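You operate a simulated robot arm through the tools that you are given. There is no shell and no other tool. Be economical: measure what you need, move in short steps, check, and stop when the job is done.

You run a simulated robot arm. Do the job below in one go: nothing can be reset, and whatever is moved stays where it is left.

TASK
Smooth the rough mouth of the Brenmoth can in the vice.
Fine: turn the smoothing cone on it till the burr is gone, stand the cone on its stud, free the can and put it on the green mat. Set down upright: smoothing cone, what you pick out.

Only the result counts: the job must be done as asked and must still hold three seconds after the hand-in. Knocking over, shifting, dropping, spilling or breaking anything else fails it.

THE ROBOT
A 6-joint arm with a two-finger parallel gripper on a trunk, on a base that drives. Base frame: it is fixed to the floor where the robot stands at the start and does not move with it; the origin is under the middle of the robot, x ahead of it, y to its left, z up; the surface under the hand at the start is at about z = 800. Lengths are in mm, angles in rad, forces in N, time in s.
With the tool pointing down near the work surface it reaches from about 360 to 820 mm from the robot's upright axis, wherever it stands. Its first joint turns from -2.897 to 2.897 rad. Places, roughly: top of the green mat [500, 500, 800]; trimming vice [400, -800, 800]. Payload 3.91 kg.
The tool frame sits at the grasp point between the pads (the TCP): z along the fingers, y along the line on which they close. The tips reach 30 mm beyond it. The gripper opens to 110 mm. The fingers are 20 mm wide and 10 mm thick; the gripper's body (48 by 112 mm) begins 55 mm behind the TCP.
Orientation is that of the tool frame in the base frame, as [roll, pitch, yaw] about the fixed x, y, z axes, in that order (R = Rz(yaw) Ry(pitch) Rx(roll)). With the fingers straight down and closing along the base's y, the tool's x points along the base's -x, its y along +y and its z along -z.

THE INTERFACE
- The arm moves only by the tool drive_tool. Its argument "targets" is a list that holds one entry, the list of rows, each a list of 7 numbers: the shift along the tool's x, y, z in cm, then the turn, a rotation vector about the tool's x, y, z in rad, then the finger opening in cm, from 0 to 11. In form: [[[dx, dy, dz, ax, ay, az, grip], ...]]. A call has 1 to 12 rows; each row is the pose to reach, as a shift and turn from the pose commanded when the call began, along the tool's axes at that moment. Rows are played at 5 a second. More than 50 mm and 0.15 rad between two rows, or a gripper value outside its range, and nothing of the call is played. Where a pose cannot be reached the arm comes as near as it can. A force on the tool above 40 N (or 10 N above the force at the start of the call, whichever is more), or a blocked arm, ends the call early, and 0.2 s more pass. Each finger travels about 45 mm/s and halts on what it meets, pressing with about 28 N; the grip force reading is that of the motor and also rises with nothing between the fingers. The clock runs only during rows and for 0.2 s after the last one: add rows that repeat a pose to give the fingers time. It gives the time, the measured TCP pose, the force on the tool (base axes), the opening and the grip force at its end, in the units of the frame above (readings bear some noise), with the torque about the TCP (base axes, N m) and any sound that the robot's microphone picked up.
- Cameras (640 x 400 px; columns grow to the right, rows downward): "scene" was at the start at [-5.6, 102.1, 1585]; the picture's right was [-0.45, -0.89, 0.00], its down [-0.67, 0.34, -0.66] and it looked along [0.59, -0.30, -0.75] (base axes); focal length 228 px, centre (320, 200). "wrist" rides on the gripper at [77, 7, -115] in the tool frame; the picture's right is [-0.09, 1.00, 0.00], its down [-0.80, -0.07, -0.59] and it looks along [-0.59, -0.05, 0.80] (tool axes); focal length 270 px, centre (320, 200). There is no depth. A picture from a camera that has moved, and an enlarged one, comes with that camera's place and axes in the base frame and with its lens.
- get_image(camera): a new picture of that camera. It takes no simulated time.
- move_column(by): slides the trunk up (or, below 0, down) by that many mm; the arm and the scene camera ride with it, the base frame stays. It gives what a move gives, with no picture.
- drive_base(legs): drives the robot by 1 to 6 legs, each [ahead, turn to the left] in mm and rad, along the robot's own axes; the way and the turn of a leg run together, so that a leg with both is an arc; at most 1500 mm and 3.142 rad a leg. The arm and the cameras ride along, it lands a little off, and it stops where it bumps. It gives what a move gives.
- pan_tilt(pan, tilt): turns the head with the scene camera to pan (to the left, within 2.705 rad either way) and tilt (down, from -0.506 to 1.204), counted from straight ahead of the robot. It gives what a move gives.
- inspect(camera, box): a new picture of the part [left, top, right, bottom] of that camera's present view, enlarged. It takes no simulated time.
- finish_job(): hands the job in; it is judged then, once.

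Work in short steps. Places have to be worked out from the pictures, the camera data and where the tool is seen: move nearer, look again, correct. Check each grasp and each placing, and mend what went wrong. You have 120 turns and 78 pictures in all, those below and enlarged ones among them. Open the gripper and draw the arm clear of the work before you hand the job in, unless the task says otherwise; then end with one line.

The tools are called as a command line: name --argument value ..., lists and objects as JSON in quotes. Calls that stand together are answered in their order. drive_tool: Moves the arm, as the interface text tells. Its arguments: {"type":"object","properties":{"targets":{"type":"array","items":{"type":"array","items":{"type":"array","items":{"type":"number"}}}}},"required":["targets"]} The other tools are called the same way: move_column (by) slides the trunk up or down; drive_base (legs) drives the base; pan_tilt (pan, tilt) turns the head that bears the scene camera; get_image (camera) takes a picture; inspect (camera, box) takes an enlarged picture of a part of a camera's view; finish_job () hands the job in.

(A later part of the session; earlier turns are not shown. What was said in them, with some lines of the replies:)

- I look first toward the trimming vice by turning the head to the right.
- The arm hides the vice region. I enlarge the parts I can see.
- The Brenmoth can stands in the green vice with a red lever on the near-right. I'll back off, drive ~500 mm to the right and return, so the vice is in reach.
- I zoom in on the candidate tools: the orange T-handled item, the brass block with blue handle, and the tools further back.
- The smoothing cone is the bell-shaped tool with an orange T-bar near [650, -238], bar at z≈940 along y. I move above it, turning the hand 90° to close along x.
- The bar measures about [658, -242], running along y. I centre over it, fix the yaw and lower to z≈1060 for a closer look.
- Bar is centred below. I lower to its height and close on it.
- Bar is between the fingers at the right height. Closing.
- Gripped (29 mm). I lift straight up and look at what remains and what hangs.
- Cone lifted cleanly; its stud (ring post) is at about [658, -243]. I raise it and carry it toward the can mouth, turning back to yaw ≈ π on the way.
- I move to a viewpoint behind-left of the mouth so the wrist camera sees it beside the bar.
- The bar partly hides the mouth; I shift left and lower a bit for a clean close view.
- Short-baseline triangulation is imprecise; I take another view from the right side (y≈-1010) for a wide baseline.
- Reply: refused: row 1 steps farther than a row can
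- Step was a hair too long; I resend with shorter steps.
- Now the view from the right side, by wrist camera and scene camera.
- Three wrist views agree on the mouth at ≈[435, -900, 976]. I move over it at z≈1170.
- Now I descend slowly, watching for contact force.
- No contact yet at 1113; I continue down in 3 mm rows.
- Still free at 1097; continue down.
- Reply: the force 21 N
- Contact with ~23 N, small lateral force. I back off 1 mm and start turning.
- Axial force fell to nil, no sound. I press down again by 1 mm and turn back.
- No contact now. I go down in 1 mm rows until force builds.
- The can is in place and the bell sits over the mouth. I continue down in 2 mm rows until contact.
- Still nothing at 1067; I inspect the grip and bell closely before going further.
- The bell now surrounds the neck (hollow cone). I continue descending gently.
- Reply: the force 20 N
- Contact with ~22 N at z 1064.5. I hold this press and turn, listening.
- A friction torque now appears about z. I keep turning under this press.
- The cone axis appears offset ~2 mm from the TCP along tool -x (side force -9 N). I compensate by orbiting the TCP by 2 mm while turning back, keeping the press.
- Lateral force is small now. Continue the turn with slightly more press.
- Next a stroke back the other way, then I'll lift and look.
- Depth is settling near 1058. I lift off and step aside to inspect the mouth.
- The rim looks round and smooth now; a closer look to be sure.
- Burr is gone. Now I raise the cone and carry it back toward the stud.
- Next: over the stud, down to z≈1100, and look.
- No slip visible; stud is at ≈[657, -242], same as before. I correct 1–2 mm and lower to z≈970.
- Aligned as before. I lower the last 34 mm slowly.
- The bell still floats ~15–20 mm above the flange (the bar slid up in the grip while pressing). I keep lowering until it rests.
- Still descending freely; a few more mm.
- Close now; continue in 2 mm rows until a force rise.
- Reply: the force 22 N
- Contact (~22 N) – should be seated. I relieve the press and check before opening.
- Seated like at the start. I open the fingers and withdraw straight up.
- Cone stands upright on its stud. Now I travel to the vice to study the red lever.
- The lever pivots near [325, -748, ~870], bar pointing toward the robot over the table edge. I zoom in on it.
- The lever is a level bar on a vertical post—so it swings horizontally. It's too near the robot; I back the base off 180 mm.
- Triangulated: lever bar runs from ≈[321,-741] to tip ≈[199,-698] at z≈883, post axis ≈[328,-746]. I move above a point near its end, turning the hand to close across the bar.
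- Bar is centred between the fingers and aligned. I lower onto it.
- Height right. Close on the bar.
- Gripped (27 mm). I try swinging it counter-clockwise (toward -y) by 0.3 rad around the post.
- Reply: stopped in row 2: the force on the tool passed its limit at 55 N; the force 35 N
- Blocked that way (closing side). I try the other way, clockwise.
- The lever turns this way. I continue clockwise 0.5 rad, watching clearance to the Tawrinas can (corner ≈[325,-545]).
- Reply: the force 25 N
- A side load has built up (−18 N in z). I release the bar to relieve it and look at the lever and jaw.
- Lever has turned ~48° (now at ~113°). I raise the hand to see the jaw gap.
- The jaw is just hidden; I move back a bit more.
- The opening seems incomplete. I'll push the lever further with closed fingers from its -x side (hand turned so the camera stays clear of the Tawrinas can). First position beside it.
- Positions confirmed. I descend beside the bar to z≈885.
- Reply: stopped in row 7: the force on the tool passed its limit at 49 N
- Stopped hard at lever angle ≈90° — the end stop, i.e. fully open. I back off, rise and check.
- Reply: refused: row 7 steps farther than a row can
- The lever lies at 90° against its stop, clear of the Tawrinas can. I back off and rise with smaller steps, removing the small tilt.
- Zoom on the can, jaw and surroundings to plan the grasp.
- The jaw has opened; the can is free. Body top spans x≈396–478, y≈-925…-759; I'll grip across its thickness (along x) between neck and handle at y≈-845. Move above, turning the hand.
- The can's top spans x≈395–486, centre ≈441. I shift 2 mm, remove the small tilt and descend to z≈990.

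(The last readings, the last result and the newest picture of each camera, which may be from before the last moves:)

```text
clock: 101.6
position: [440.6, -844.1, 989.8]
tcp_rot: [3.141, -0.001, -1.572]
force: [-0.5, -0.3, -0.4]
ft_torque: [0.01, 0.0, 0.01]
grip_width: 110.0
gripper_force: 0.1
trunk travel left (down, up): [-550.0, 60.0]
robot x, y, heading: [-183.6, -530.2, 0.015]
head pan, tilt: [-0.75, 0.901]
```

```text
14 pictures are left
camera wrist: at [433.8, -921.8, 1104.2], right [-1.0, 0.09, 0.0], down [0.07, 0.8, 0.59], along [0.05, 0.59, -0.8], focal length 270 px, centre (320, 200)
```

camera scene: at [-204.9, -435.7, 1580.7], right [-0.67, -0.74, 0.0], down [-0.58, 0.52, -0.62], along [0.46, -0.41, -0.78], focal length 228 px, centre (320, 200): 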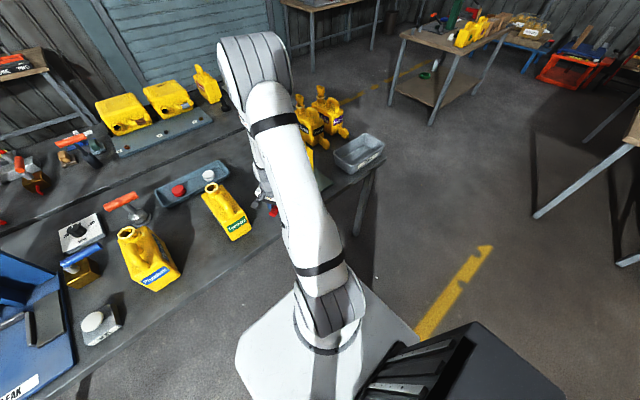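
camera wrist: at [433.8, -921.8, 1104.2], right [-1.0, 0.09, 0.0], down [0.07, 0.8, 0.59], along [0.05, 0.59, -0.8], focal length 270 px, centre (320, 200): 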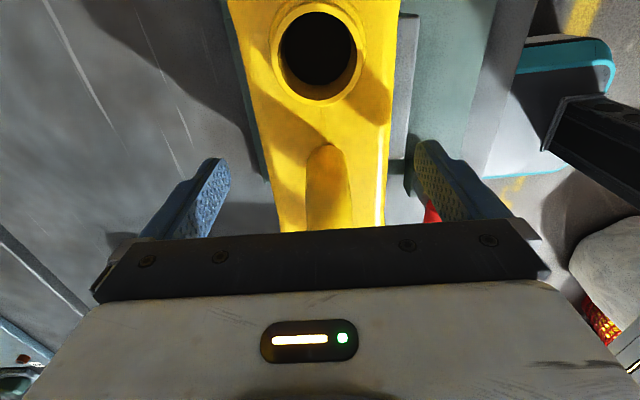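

Can thickness ≈84 mm, centre x≈437. I shift 3 mm and lower to z≈938 in small steps.

drive_tool --targets '[[[0, 0.3, 1, 0, 0, 0, 11], [0, 0.3, 2, 0, 0, 0, 11], [0, 0.3, 3, 0, 0, 0, 11], [0, 0.3, 4, 0, 0, 0, 11], [0, 0.3, 4.6, 0, 0, 0, 11], [0, 0.3, 5.2, 0, 0, 0, 11]]]'

```text
clock: 103.0
position: [438.4, -846.1, 947.9]
tcp_rot: [-3.126, -0.007, -1.573]
force: [-6.1, 3.0, 17.3]
ft_torque: [0.13, -0.24, 0.1]
grip_width: 109.8
gripper_force: 0.3
trunk travel left (down, up): [-550.0, 60.0]
robot x, y, heading: [-183.6, -533.0, 0.023]
head pan, tilt: [-0.75, 0.901]
stopped in row 6: the force on the tool passed its limit at 45 N (the readings are from after the stop); the commanded pose is now the measured one
```

The palm met the handle's top (≈1002). I rise 3 mm, remove the tilt, and close here—fingertips overlap the body by ~28 mm.

drive_tool --targets '[[[0, 0.05, -0.35, -0.0156, -0.007, 0, 11], [0, 0.05, -0.35, -0.0156, -0.007, 0, 9.5], [0, 0.05, -0.35, -0.0156, -0.007, 0, 8], [0, 0.05, -0.35, -0.0156, -0.007, 0, 6], [0, 0.05, -0.35, -0.0156, -0.007, 0, 6], [0, 0.05, -0.35, -0.0156, -0.007, 0, 6]]]'

get_image --camera "wrist"

```text
clock: 104.4
position: [436.3, -846.4, 949.0]
tcp_rot: [3.136, 0.003, -1.575]
force: [-15.0, 2.6, 4.1]
ft_torque: [0.15, 0.88, -0.35]
grip_width: 89.6
gripper_force: 28.1
trunk travel left (down, up): [-550.0, 60.0]
robot x, y, heading: [-184.5, -533.5, 0.014]
head pan, tilt: [-0.75, 0.901]
```

```text
13 pictures are left
camera wrist: at [431.3, -923.6, 1063.3], right [-1.0, 0.09, 0.01], down [0.08, 0.8, 0.59], along [0.05, 0.59, -0.8], focal length 270 px, centre (320, 200)
```

wrist: 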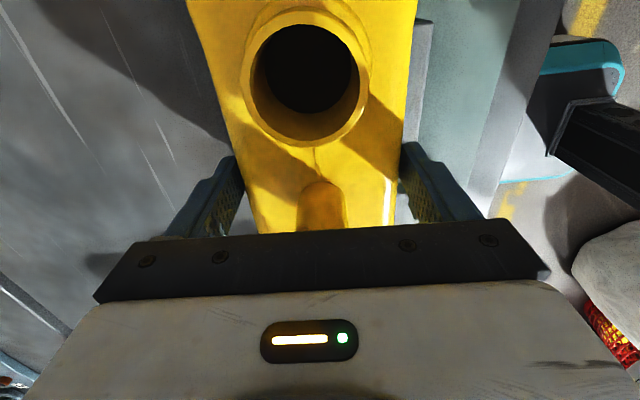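

Gripped at 89.6 mm, with −15 N side load; I ease 2 mm toward -x, then lift 2 cm as a test.

drive_tool --targets '[[[0, 0.2, 0, 0, 0, 0, 6], [0, 0.2, -0.5, 0, 0, 0, 6], [0, 0.2, -1, 0, 0, 0, 6], [0, 0.2, -1.5, 0, 0, 0, 6], [0, 0.2, -2, 0, 0, 0, 6], [0, 0.2, -2, 0, 0, 0, 6]]]'

get_image --camera "wrist"

```text
clock: 105.8
position: [437.2, -847.1, 968.7]
tcp_rot: [3.138, 0.001, -1.574]
force: [-6.3, 0.3, -3.2]
ft_torque: [0.01, 0.77, -0.22]
grip_width: 89.3
gripper_force: 28.1
trunk travel left (down, up): [-550.0, 60.0]
robot x, y, heading: [-183.4, -534.6, 0.023]
head pan, tilt: [-0.75, 0.901]
```

```text
12 pictures are left
camera wrist: at [431.4, -924.2, 1083.2], right [-1.0, 0.09, 0.0], down [0.08, 0.8, 0.59], along [0.05, 0.59, -0.8], focal length 270 px, centre (320, 200)
```

wrist: 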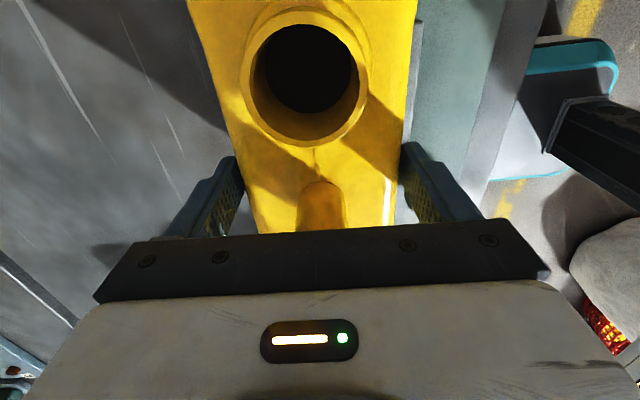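

The can rises with the hand (~3 N). Continue lifting straight up clear of the vice.

drive_tool --targets '[[[0, 0.2, -1.5, 0, 0, 0, 6], [0, 0.2, -3, 0, 0, 0, 6], [0, 0.2, -5, 0, 0, 0, 6], [0, 0.2, -8, 0, 0, 0, 6], [0, 0.2, -11, 0, 0, 0, 6], [0, 0.2, -14, 0, 0, 0, 6], [0, 0.2, -17, 0, 0, 0, 6], [0, 0.2, -20, 0, 0, 0, 6], [0, 0.2, -22, 0, 0, 0, 6], [0, 0.2, -22, 0, 0, 0, 6]]]'

get_image --camera "scene"

```text
clock: 108.0
position: [437.6, -847.4, 1188.8]
tcp_rot: [3.137, -0.001, -1.575]
force: [-0.8, 0.6, -0.6]
ft_torque: [-0.01, -0.02, -0.03]
grip_width: 89.5
gripper_force: 28.6
trunk travel left (down, up): [-550.0, 60.0]
robot x, y, heading: [-180.7, -532.1, 0.023]
head pan, tilt: [-0.75, 0.901]
```

```text
11 pictures are left
camera scene: at [-203.8, -435.6, 1580.9], right [-0.67, -0.74, 0.0], down [-0.58, 0.52, -0.62], along [0.46, -0.41, -0.78], focal length 228 px, centre (320, 200)
```

scene: 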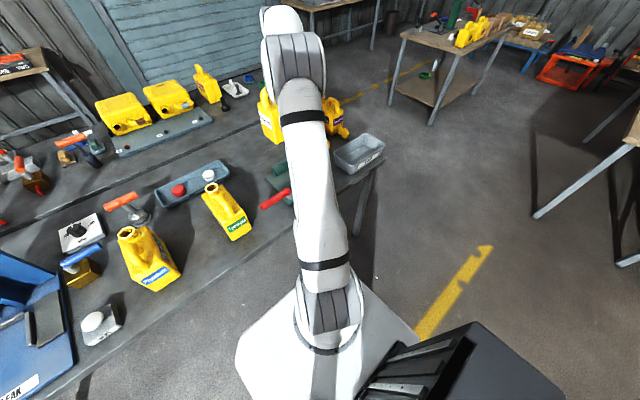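

The can is held firmly and clear. I back the base off 150 mm so the can swings over the aisle, then bring the hand in front of the robot.

drive_base --legs '[[-150, 0]]'

drive_tool --targets '[[[-3.15, 1.7, 0, 0, 0, 0, 6], [-6.3, 3.4, 0, 0, 0, 0, 6], [-9.45, 5.1, 0, 0, 0, 0, 6], [-12.6, 6.8, 0, 0, 0, 0, 6], [-15.75, 8.5, 0, 0, 0, 0, 6], [-18.9, 10.2, 0, 0, 0, 0, 6], [-22.05, 11.9, 0, 0, 0, 0, 6], [-25.2, 13.6, 0, 0, 0, 0, 6], [-28.35, 15.3, 0, 0, 0, 0, 6], [-31.5, 17, 0, 0, 0, 0, 6], [-31.5, 17, 0, 0, 0, 0, 6]]]'

pan_tilt --pan 0.9 --tilt 0.6

get_image --camera "scene"

```text
clock: 109.4
position: [286.8, -850.3, 1189.4]
tcp_rot: [3.139, -0.001, -1.575]
force: [-0.6, 0.3, -1.6]
ft_torque: [0.0, -0.03, 0.0]
grip_width: 89.6
gripper_force: 28.2
trunk travel left (down, up): [-550.0, 60.0]
robot x, y, heading: [-332.6, -538.9, 0.02]
head pan, tilt: [-0.75, 0.901]
```

```text
clock: 111.8
position: [118.8, -532.4, 1187.9]
tcp_rot: [3.137, 0.0, -1.575]
force: [-0.4, -1.1, -0.7]
ft_torque: [0.03, 0.0, 0.02]
grip_width: 89.7
gripper_force: 28.0
trunk travel left (down, up): [-550.0, 60.0]
robot x, y, heading: [-334.6, -534.5, 0.015]
head pan, tilt: [-0.75, 0.901]
```

```text
clock: 113.5
position: [118.0, -533.4, 1189.0]
tcp_rot: [3.136, -0.001, -1.574]
force: [0.5, 0.0, -1.0]
ft_torque: [0.02, 0.02, 0.02]
grip_width: 89.8
gripper_force: 28.1
trunk travel left (down, up): [-550.0, 60.0]
robot x, y, heading: [-330.3, -535.6, 0.018]
head pan, tilt: [0.901, 0.6]
```

```text
10 pictures are left
camera scene: at [-356.3, -317.7, 1605.6], right [0.8, -0.61, 0.0], down [-0.34, -0.45, -0.82], along [0.5, 0.66, -0.57], focal length 228 px, centre (320, 200)
```

scene: 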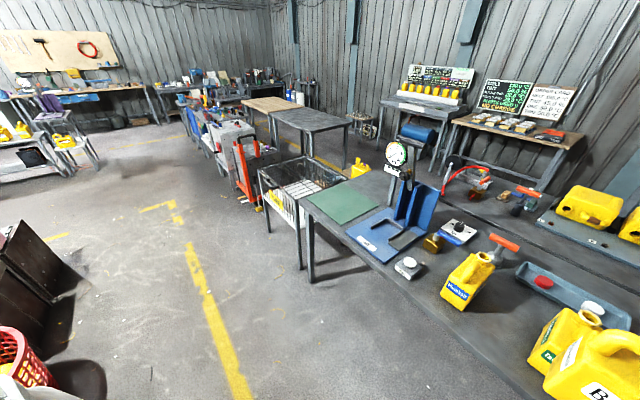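

The aisle is clear; the mat spans roughly x 260–600, y 350–680. I drive: turn left, along the bench, turn right, then ahead 200.

drive_base --legs '[[0, 1.555], [1050, 0], [0, -1.571]]'

pan_tilt --pan 0.35 --tilt 0.8

get_image --camera "scene"

```text
clock: 126.5
position: [112.7, 512.2, 1188.3]
tcp_rot: [3.137, 0.001, -1.579]
force: [-0.7, -0.4, -0.8]
ft_torque: [-0.03, 0.01, 0.03]
grip_width: 89.4
gripper_force: 28.2
trunk travel left (down, up): [-550.0, 60.0]
robot x, y, heading: [-336.8, 536.7, 0.025]
head pan, tilt: [0.901, 0.6]
```

```text
clock: 127.5
position: [112.9, 511.8, 1188.7]
tcp_rot: [3.137, -0.001, -1.577]
force: [-0.4, 0.7, -1.1]
ft_torque: [0.0, -0.04, -0.01]
grip_width: 89.5
gripper_force: 27.4
trunk travel left (down, up): [-550.0, 60.0]
robot x, y, heading: [-340.9, 531.9, 0.025]
head pan, tilt: [0.351, 0.799]
```

```text
9 pictures are left
camera scene: at [-342.0, 713.2, 1588.8], right [0.37, -0.93, 0.0], down [-0.67, -0.26, -0.7], along [0.65, 0.26, -0.72], focal length 228 px, centre (320, 200)
```

scene: 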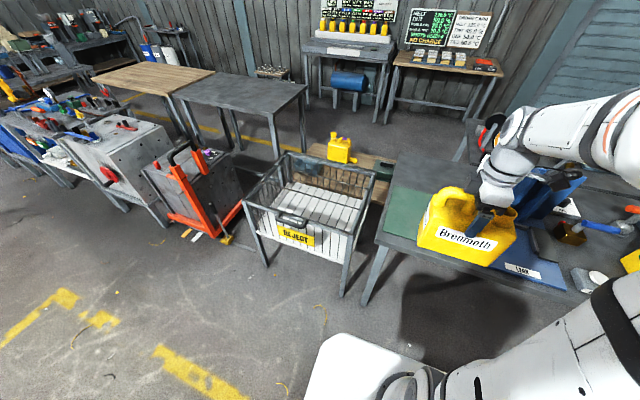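

Can still held well; mat centre ≈[450, 515]. I drive ahead 200 mm.

drive_base --legs '[[200, 0]]'

get_image --camera "wrist"

```text
clock: 129.1
position: [315.1, 518.2, 1187.8]
tcp_rot: [3.135, 0.001, -1.574]
force: [0.4, -0.8, -1.6]
ft_torque: [-0.02, 0.03, 0.0]
grip_width: 89.5
gripper_force: 28.3
trunk travel left (down, up): [-550.0, 60.0]
robot x, y, heading: [-135.2, 542.3, 0.028]
head pan, tilt: [0.351, 0.799]
```

```text
8 pictures are left
camera wrist: at [309.4, 440.5, 1302.9], right [-1.0, 0.09, 0.01], down [0.08, 0.8, 0.59], along [0.05, 0.59, -0.8], focal length 270 px, centre (320, 200)
```

wrist: 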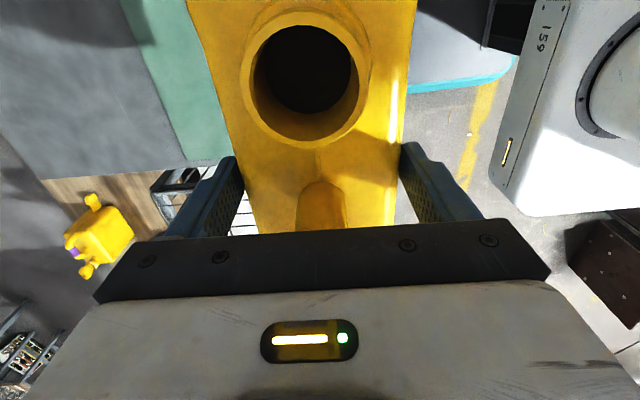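

Mat's far edge x≈607, left edge y≈684. I extend the hand to x≈450 and lower to z≈985.

drive_tool --targets '[[[0, -3.4, 0, 0, 0, 0, 6], [0, -6.8, 0, 0, 0, 0, 6], [0, -10.2, 0, 0, 0, 0, 6], [0, -13.5, 0, 0.005, 0, 0, 6], [0, -13.5, 4, 0.005, 0, 0, 6], [0, -13.5, 8, 0.005, 0, 0, 6], [0, -13.5, 12, 0.005, 0, 0, 6], [0, -13.5, 16, 0.005, 0, 0, 6], [0, -13.5, 19, 0.005, 0, 0, 6], [0, -13.5, 20.3, 0.005, 0, 0, 6], [0, -13.5, 20.3, 0.005, 0, 0, 6]]]'

get_image --camera "scene"

```text
clock: 131.5
position: [447.4, 517.8, 985.4]
tcp_rot: [3.141, 0.0, -1.576]
force: [0.1, 0.1, -1.4]
ft_torque: [-0.02, 0.02, 0.0]
grip_width: 89.4
gripper_force: 28.3
trunk travel left (down, up): [-550.0, 60.0]
robot x, y, heading: [-135.6, 543.8, 0.025]
head pan, tilt: [0.351, 0.799]
```

```text
7 pictures are left
camera scene: at [-140.0, 718.6, 1588.7], right [0.37, -0.93, 0.0], down [-0.67, -0.26, -0.7], along [0.65, 0.26, -0.72], focal length 228 px, centre (320, 200)
```

scene: 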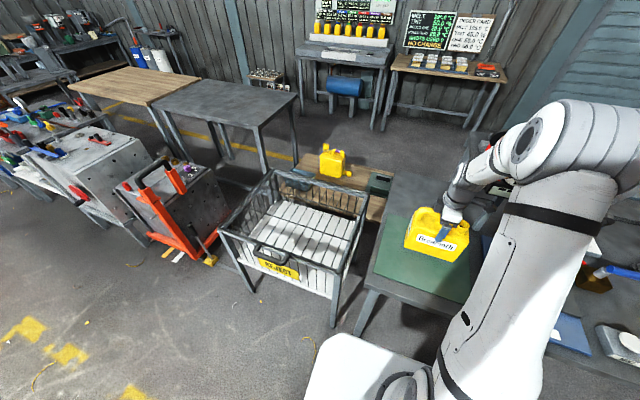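

Can hovers over the mat. I lower slowly until the can touches down.

drive_tool --targets '[[[0, 0, 0.8, 0, 0, 0, 6], [0, 0, 1.6, 0, 0, 0, 6], [0, 0, 2.2, 0, 0, 0, 6], [0, 0, 2.6, 0, 0, 0, 6], [0, 0, 3, 0, 0, 0, 6], [0, 0, 3.3, 0, 0, 0, 6], [0, 0, 3.6, 0, 0, 0, 6], [0, 0, 3.9, 0, 0, 0, 6], [0, 0, 4.2, 0, 0, 0, 6]]]'

```text
clock: 133.5
position: [448.5, 517.5, 942.8]
tcp_rot: [3.14, 0.001, -1.576]
force: [0.2, -0.8, -0.2]
ft_torque: [0.01, 0.0, 0.0]
grip_width: 89.4
gripper_force: 28.1
trunk travel left (down, up): [-550.0, 60.0]
robot x, y, heading: [-135.1, 537.7, 0.029]
head pan, tilt: [0.351, 0.799]
```

Not down yet at 943; continue in 2 mm rows.

drive_tool --targets '[[[0, 0, 0.2, 0, 0, 0, 6], [0, 0, 0.4, 0, 0, 0, 6], [0, 0, 0.6, 0, 0, 0, 6]]]'

```text
clock: 134.3
position: [448.0, 517.1, 939.6]
tcp_rot: [-3.141, 0.001, -1.58]
force: [-0.7, -0.8, 13.5]
ft_torque: [0.86, 0.49, 0.02]
grip_width: 89.6
gripper_force: 28.3
trunk travel left (down, up): [-550.0, 60.0]
robot x, y, heading: [-136.7, 541.7, 0.027]
head pan, tilt: [0.351, 0.799]
```

Touchdown (13.5 N). I ease 1 mm and open the gripper slowly.

drive_tool --targets '[[[0, 0, -0.1, 0, 0, 0, 6], [0, 0, -0.1, 0, 0, 0, 9.2], [0, 0, -0.1, 0, 0, 0, 9.6], [0, 0, -0.1, 0, 0, 0, 10.2], [0, 0, -0.1, 0, 0, 0, 11], [0, 0, -0.1, 0, 0, 0, 11], [0, 0, -0.1, 0, 0, 0, 11]]]'

get_image --camera "wrist"

```text
clock: 135.9
position: [448.2, 517.1, 938.8]
tcp_rot: [-3.138, 0.0, -1.575]
force: [1.7, -1.0, 12.0]
ft_torque: [0.23, 0.04, -0.05]
grip_width: 110.0
gripper_force: 0.0
trunk travel left (down, up): [-550.0, 60.0]
robot x, y, heading: [-136.2, 540.7, 0.029]
head pan, tilt: [0.351, 0.799]
```

```text
6 pictures are left
camera wrist: at [441.2, 439.6, 1053.0], right [-1.0, 0.09, 0.0], down [0.07, 0.8, 0.59], along [0.06, 0.59, -0.8], focal length 270 px, centre (320, 200)
```

wrist: 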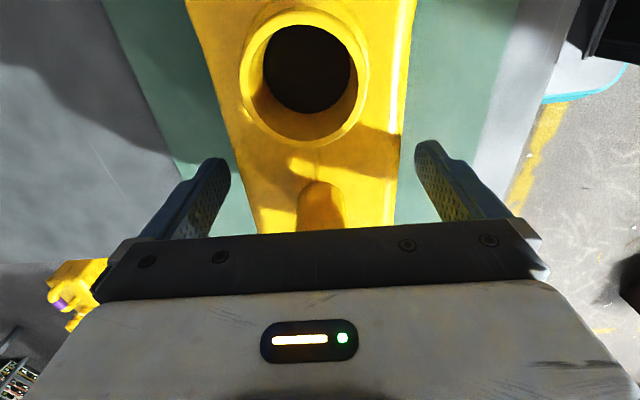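

Fingers clear of the can on both sides; palm still touches the handle. I rise straight up.

drive_tool --targets '[[[0, 0, -0.5, 0, 0, 0, 11], [0, 0, -2, 0, 0, 0, 11], [0, 0, -5, 0, 0, 0, 11], [0, 0, -9, 0, 0, 0, 11], [0, 0, -13, 0, 0, 0, 11], [0, 0, -17, 0, 0, 0, 11], [0, 0, -21, 0, 0, 0, 11], [0, 0, -25, 0, 0, 0, 11], [0, 4, -27, 0, 0, 0, 11], [0, 8, -27, 0, 0, 0, 11], [0, 12, -27, 0, 0, 0, 11], [0, 12, -27, 0, 0, 0, 11]]]'

get_image --camera "scene"

get_image --camera "wrist"

```text
clock: 138.5
position: [328.2, 519.1, 1208.0]
tcp_rot: [-3.141, -0.001, -1.578]
force: [-0.5, -1.2, 0.4]
ft_torque: [0.01, 0.01, 0.01]
grip_width: 110.0
gripper_force: 0.0
trunk travel left (down, up): [-550.0, 60.0]
robot x, y, heading: [-136.1, 542.4, 0.022]
head pan, tilt: [0.351, 0.799]
```

```text
5 pictures are left
camera scene: at [-139.5, 718.6, 1588.7], right [0.37, -0.93, 0.0], down [-0.67, -0.26, -0.7], along [0.65, 0.26, -0.72], focal length 228 px, centre (320, 200)
```

scene: 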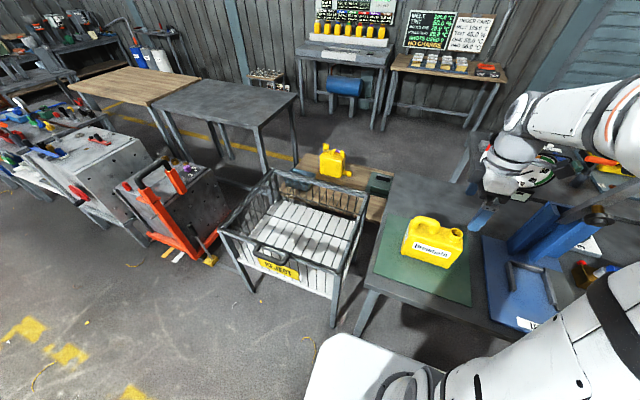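

```text
4 pictures are left
camera wrist: at [321.7, 441.9, 1322.4], right [-1.0, 0.09, 0.0], down [0.08, 0.8, 0.59], along [0.06, 0.59, -0.8], focal length 270 px, centre (320, 200)
```

wrist: 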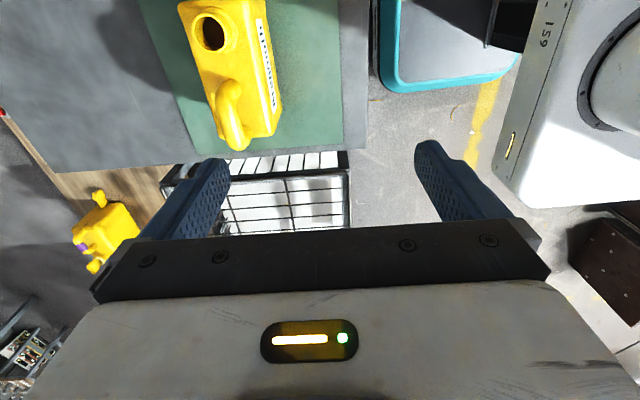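

The can stands upright on the mat, hand clear. A last check that the cone still stands.

pan_tilt --pan -0.75 --tilt 0.6

get_image --camera "scene"

```text
clock: 139.8
position: [329.2, 519.7, 1208.8]
tcp_rot: [-3.14, 0.0, -1.577]
force: [0.4, -0.6, 0.2]
ft_torque: [0.0, 0.01, -0.01]
grip_width: 110.0
gripper_force: 0.1
trunk travel left (down, up): [-550.0, 60.0]
robot x, y, heading: [-137.5, 541.5, 0.027]
head pan, tilt: [-0.75, 0.6]
```

```text
3 pictures are left
camera scene: at [-148.9, 630.4, 1605.6], right [-0.66, -0.75, 0.0], down [-0.42, 0.37, -0.82], along [0.62, -0.55, -0.57], focal length 228 px, centre (320, 200)
```

scene: 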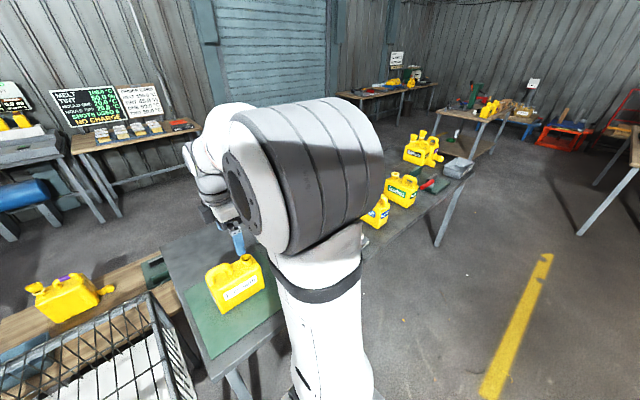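

The can is on the mat, the other cans are undisturbed, and the cone was last seen standing on its stud from the aisle view. I hand the job in.

finish_job

```text
The job is handed in.
```

I handed the job in: the Brenmoth can's mouth is smooth and the can stands upright on the green mat. The cone was upright on its stud when last seen; the arm hid it in my final check.
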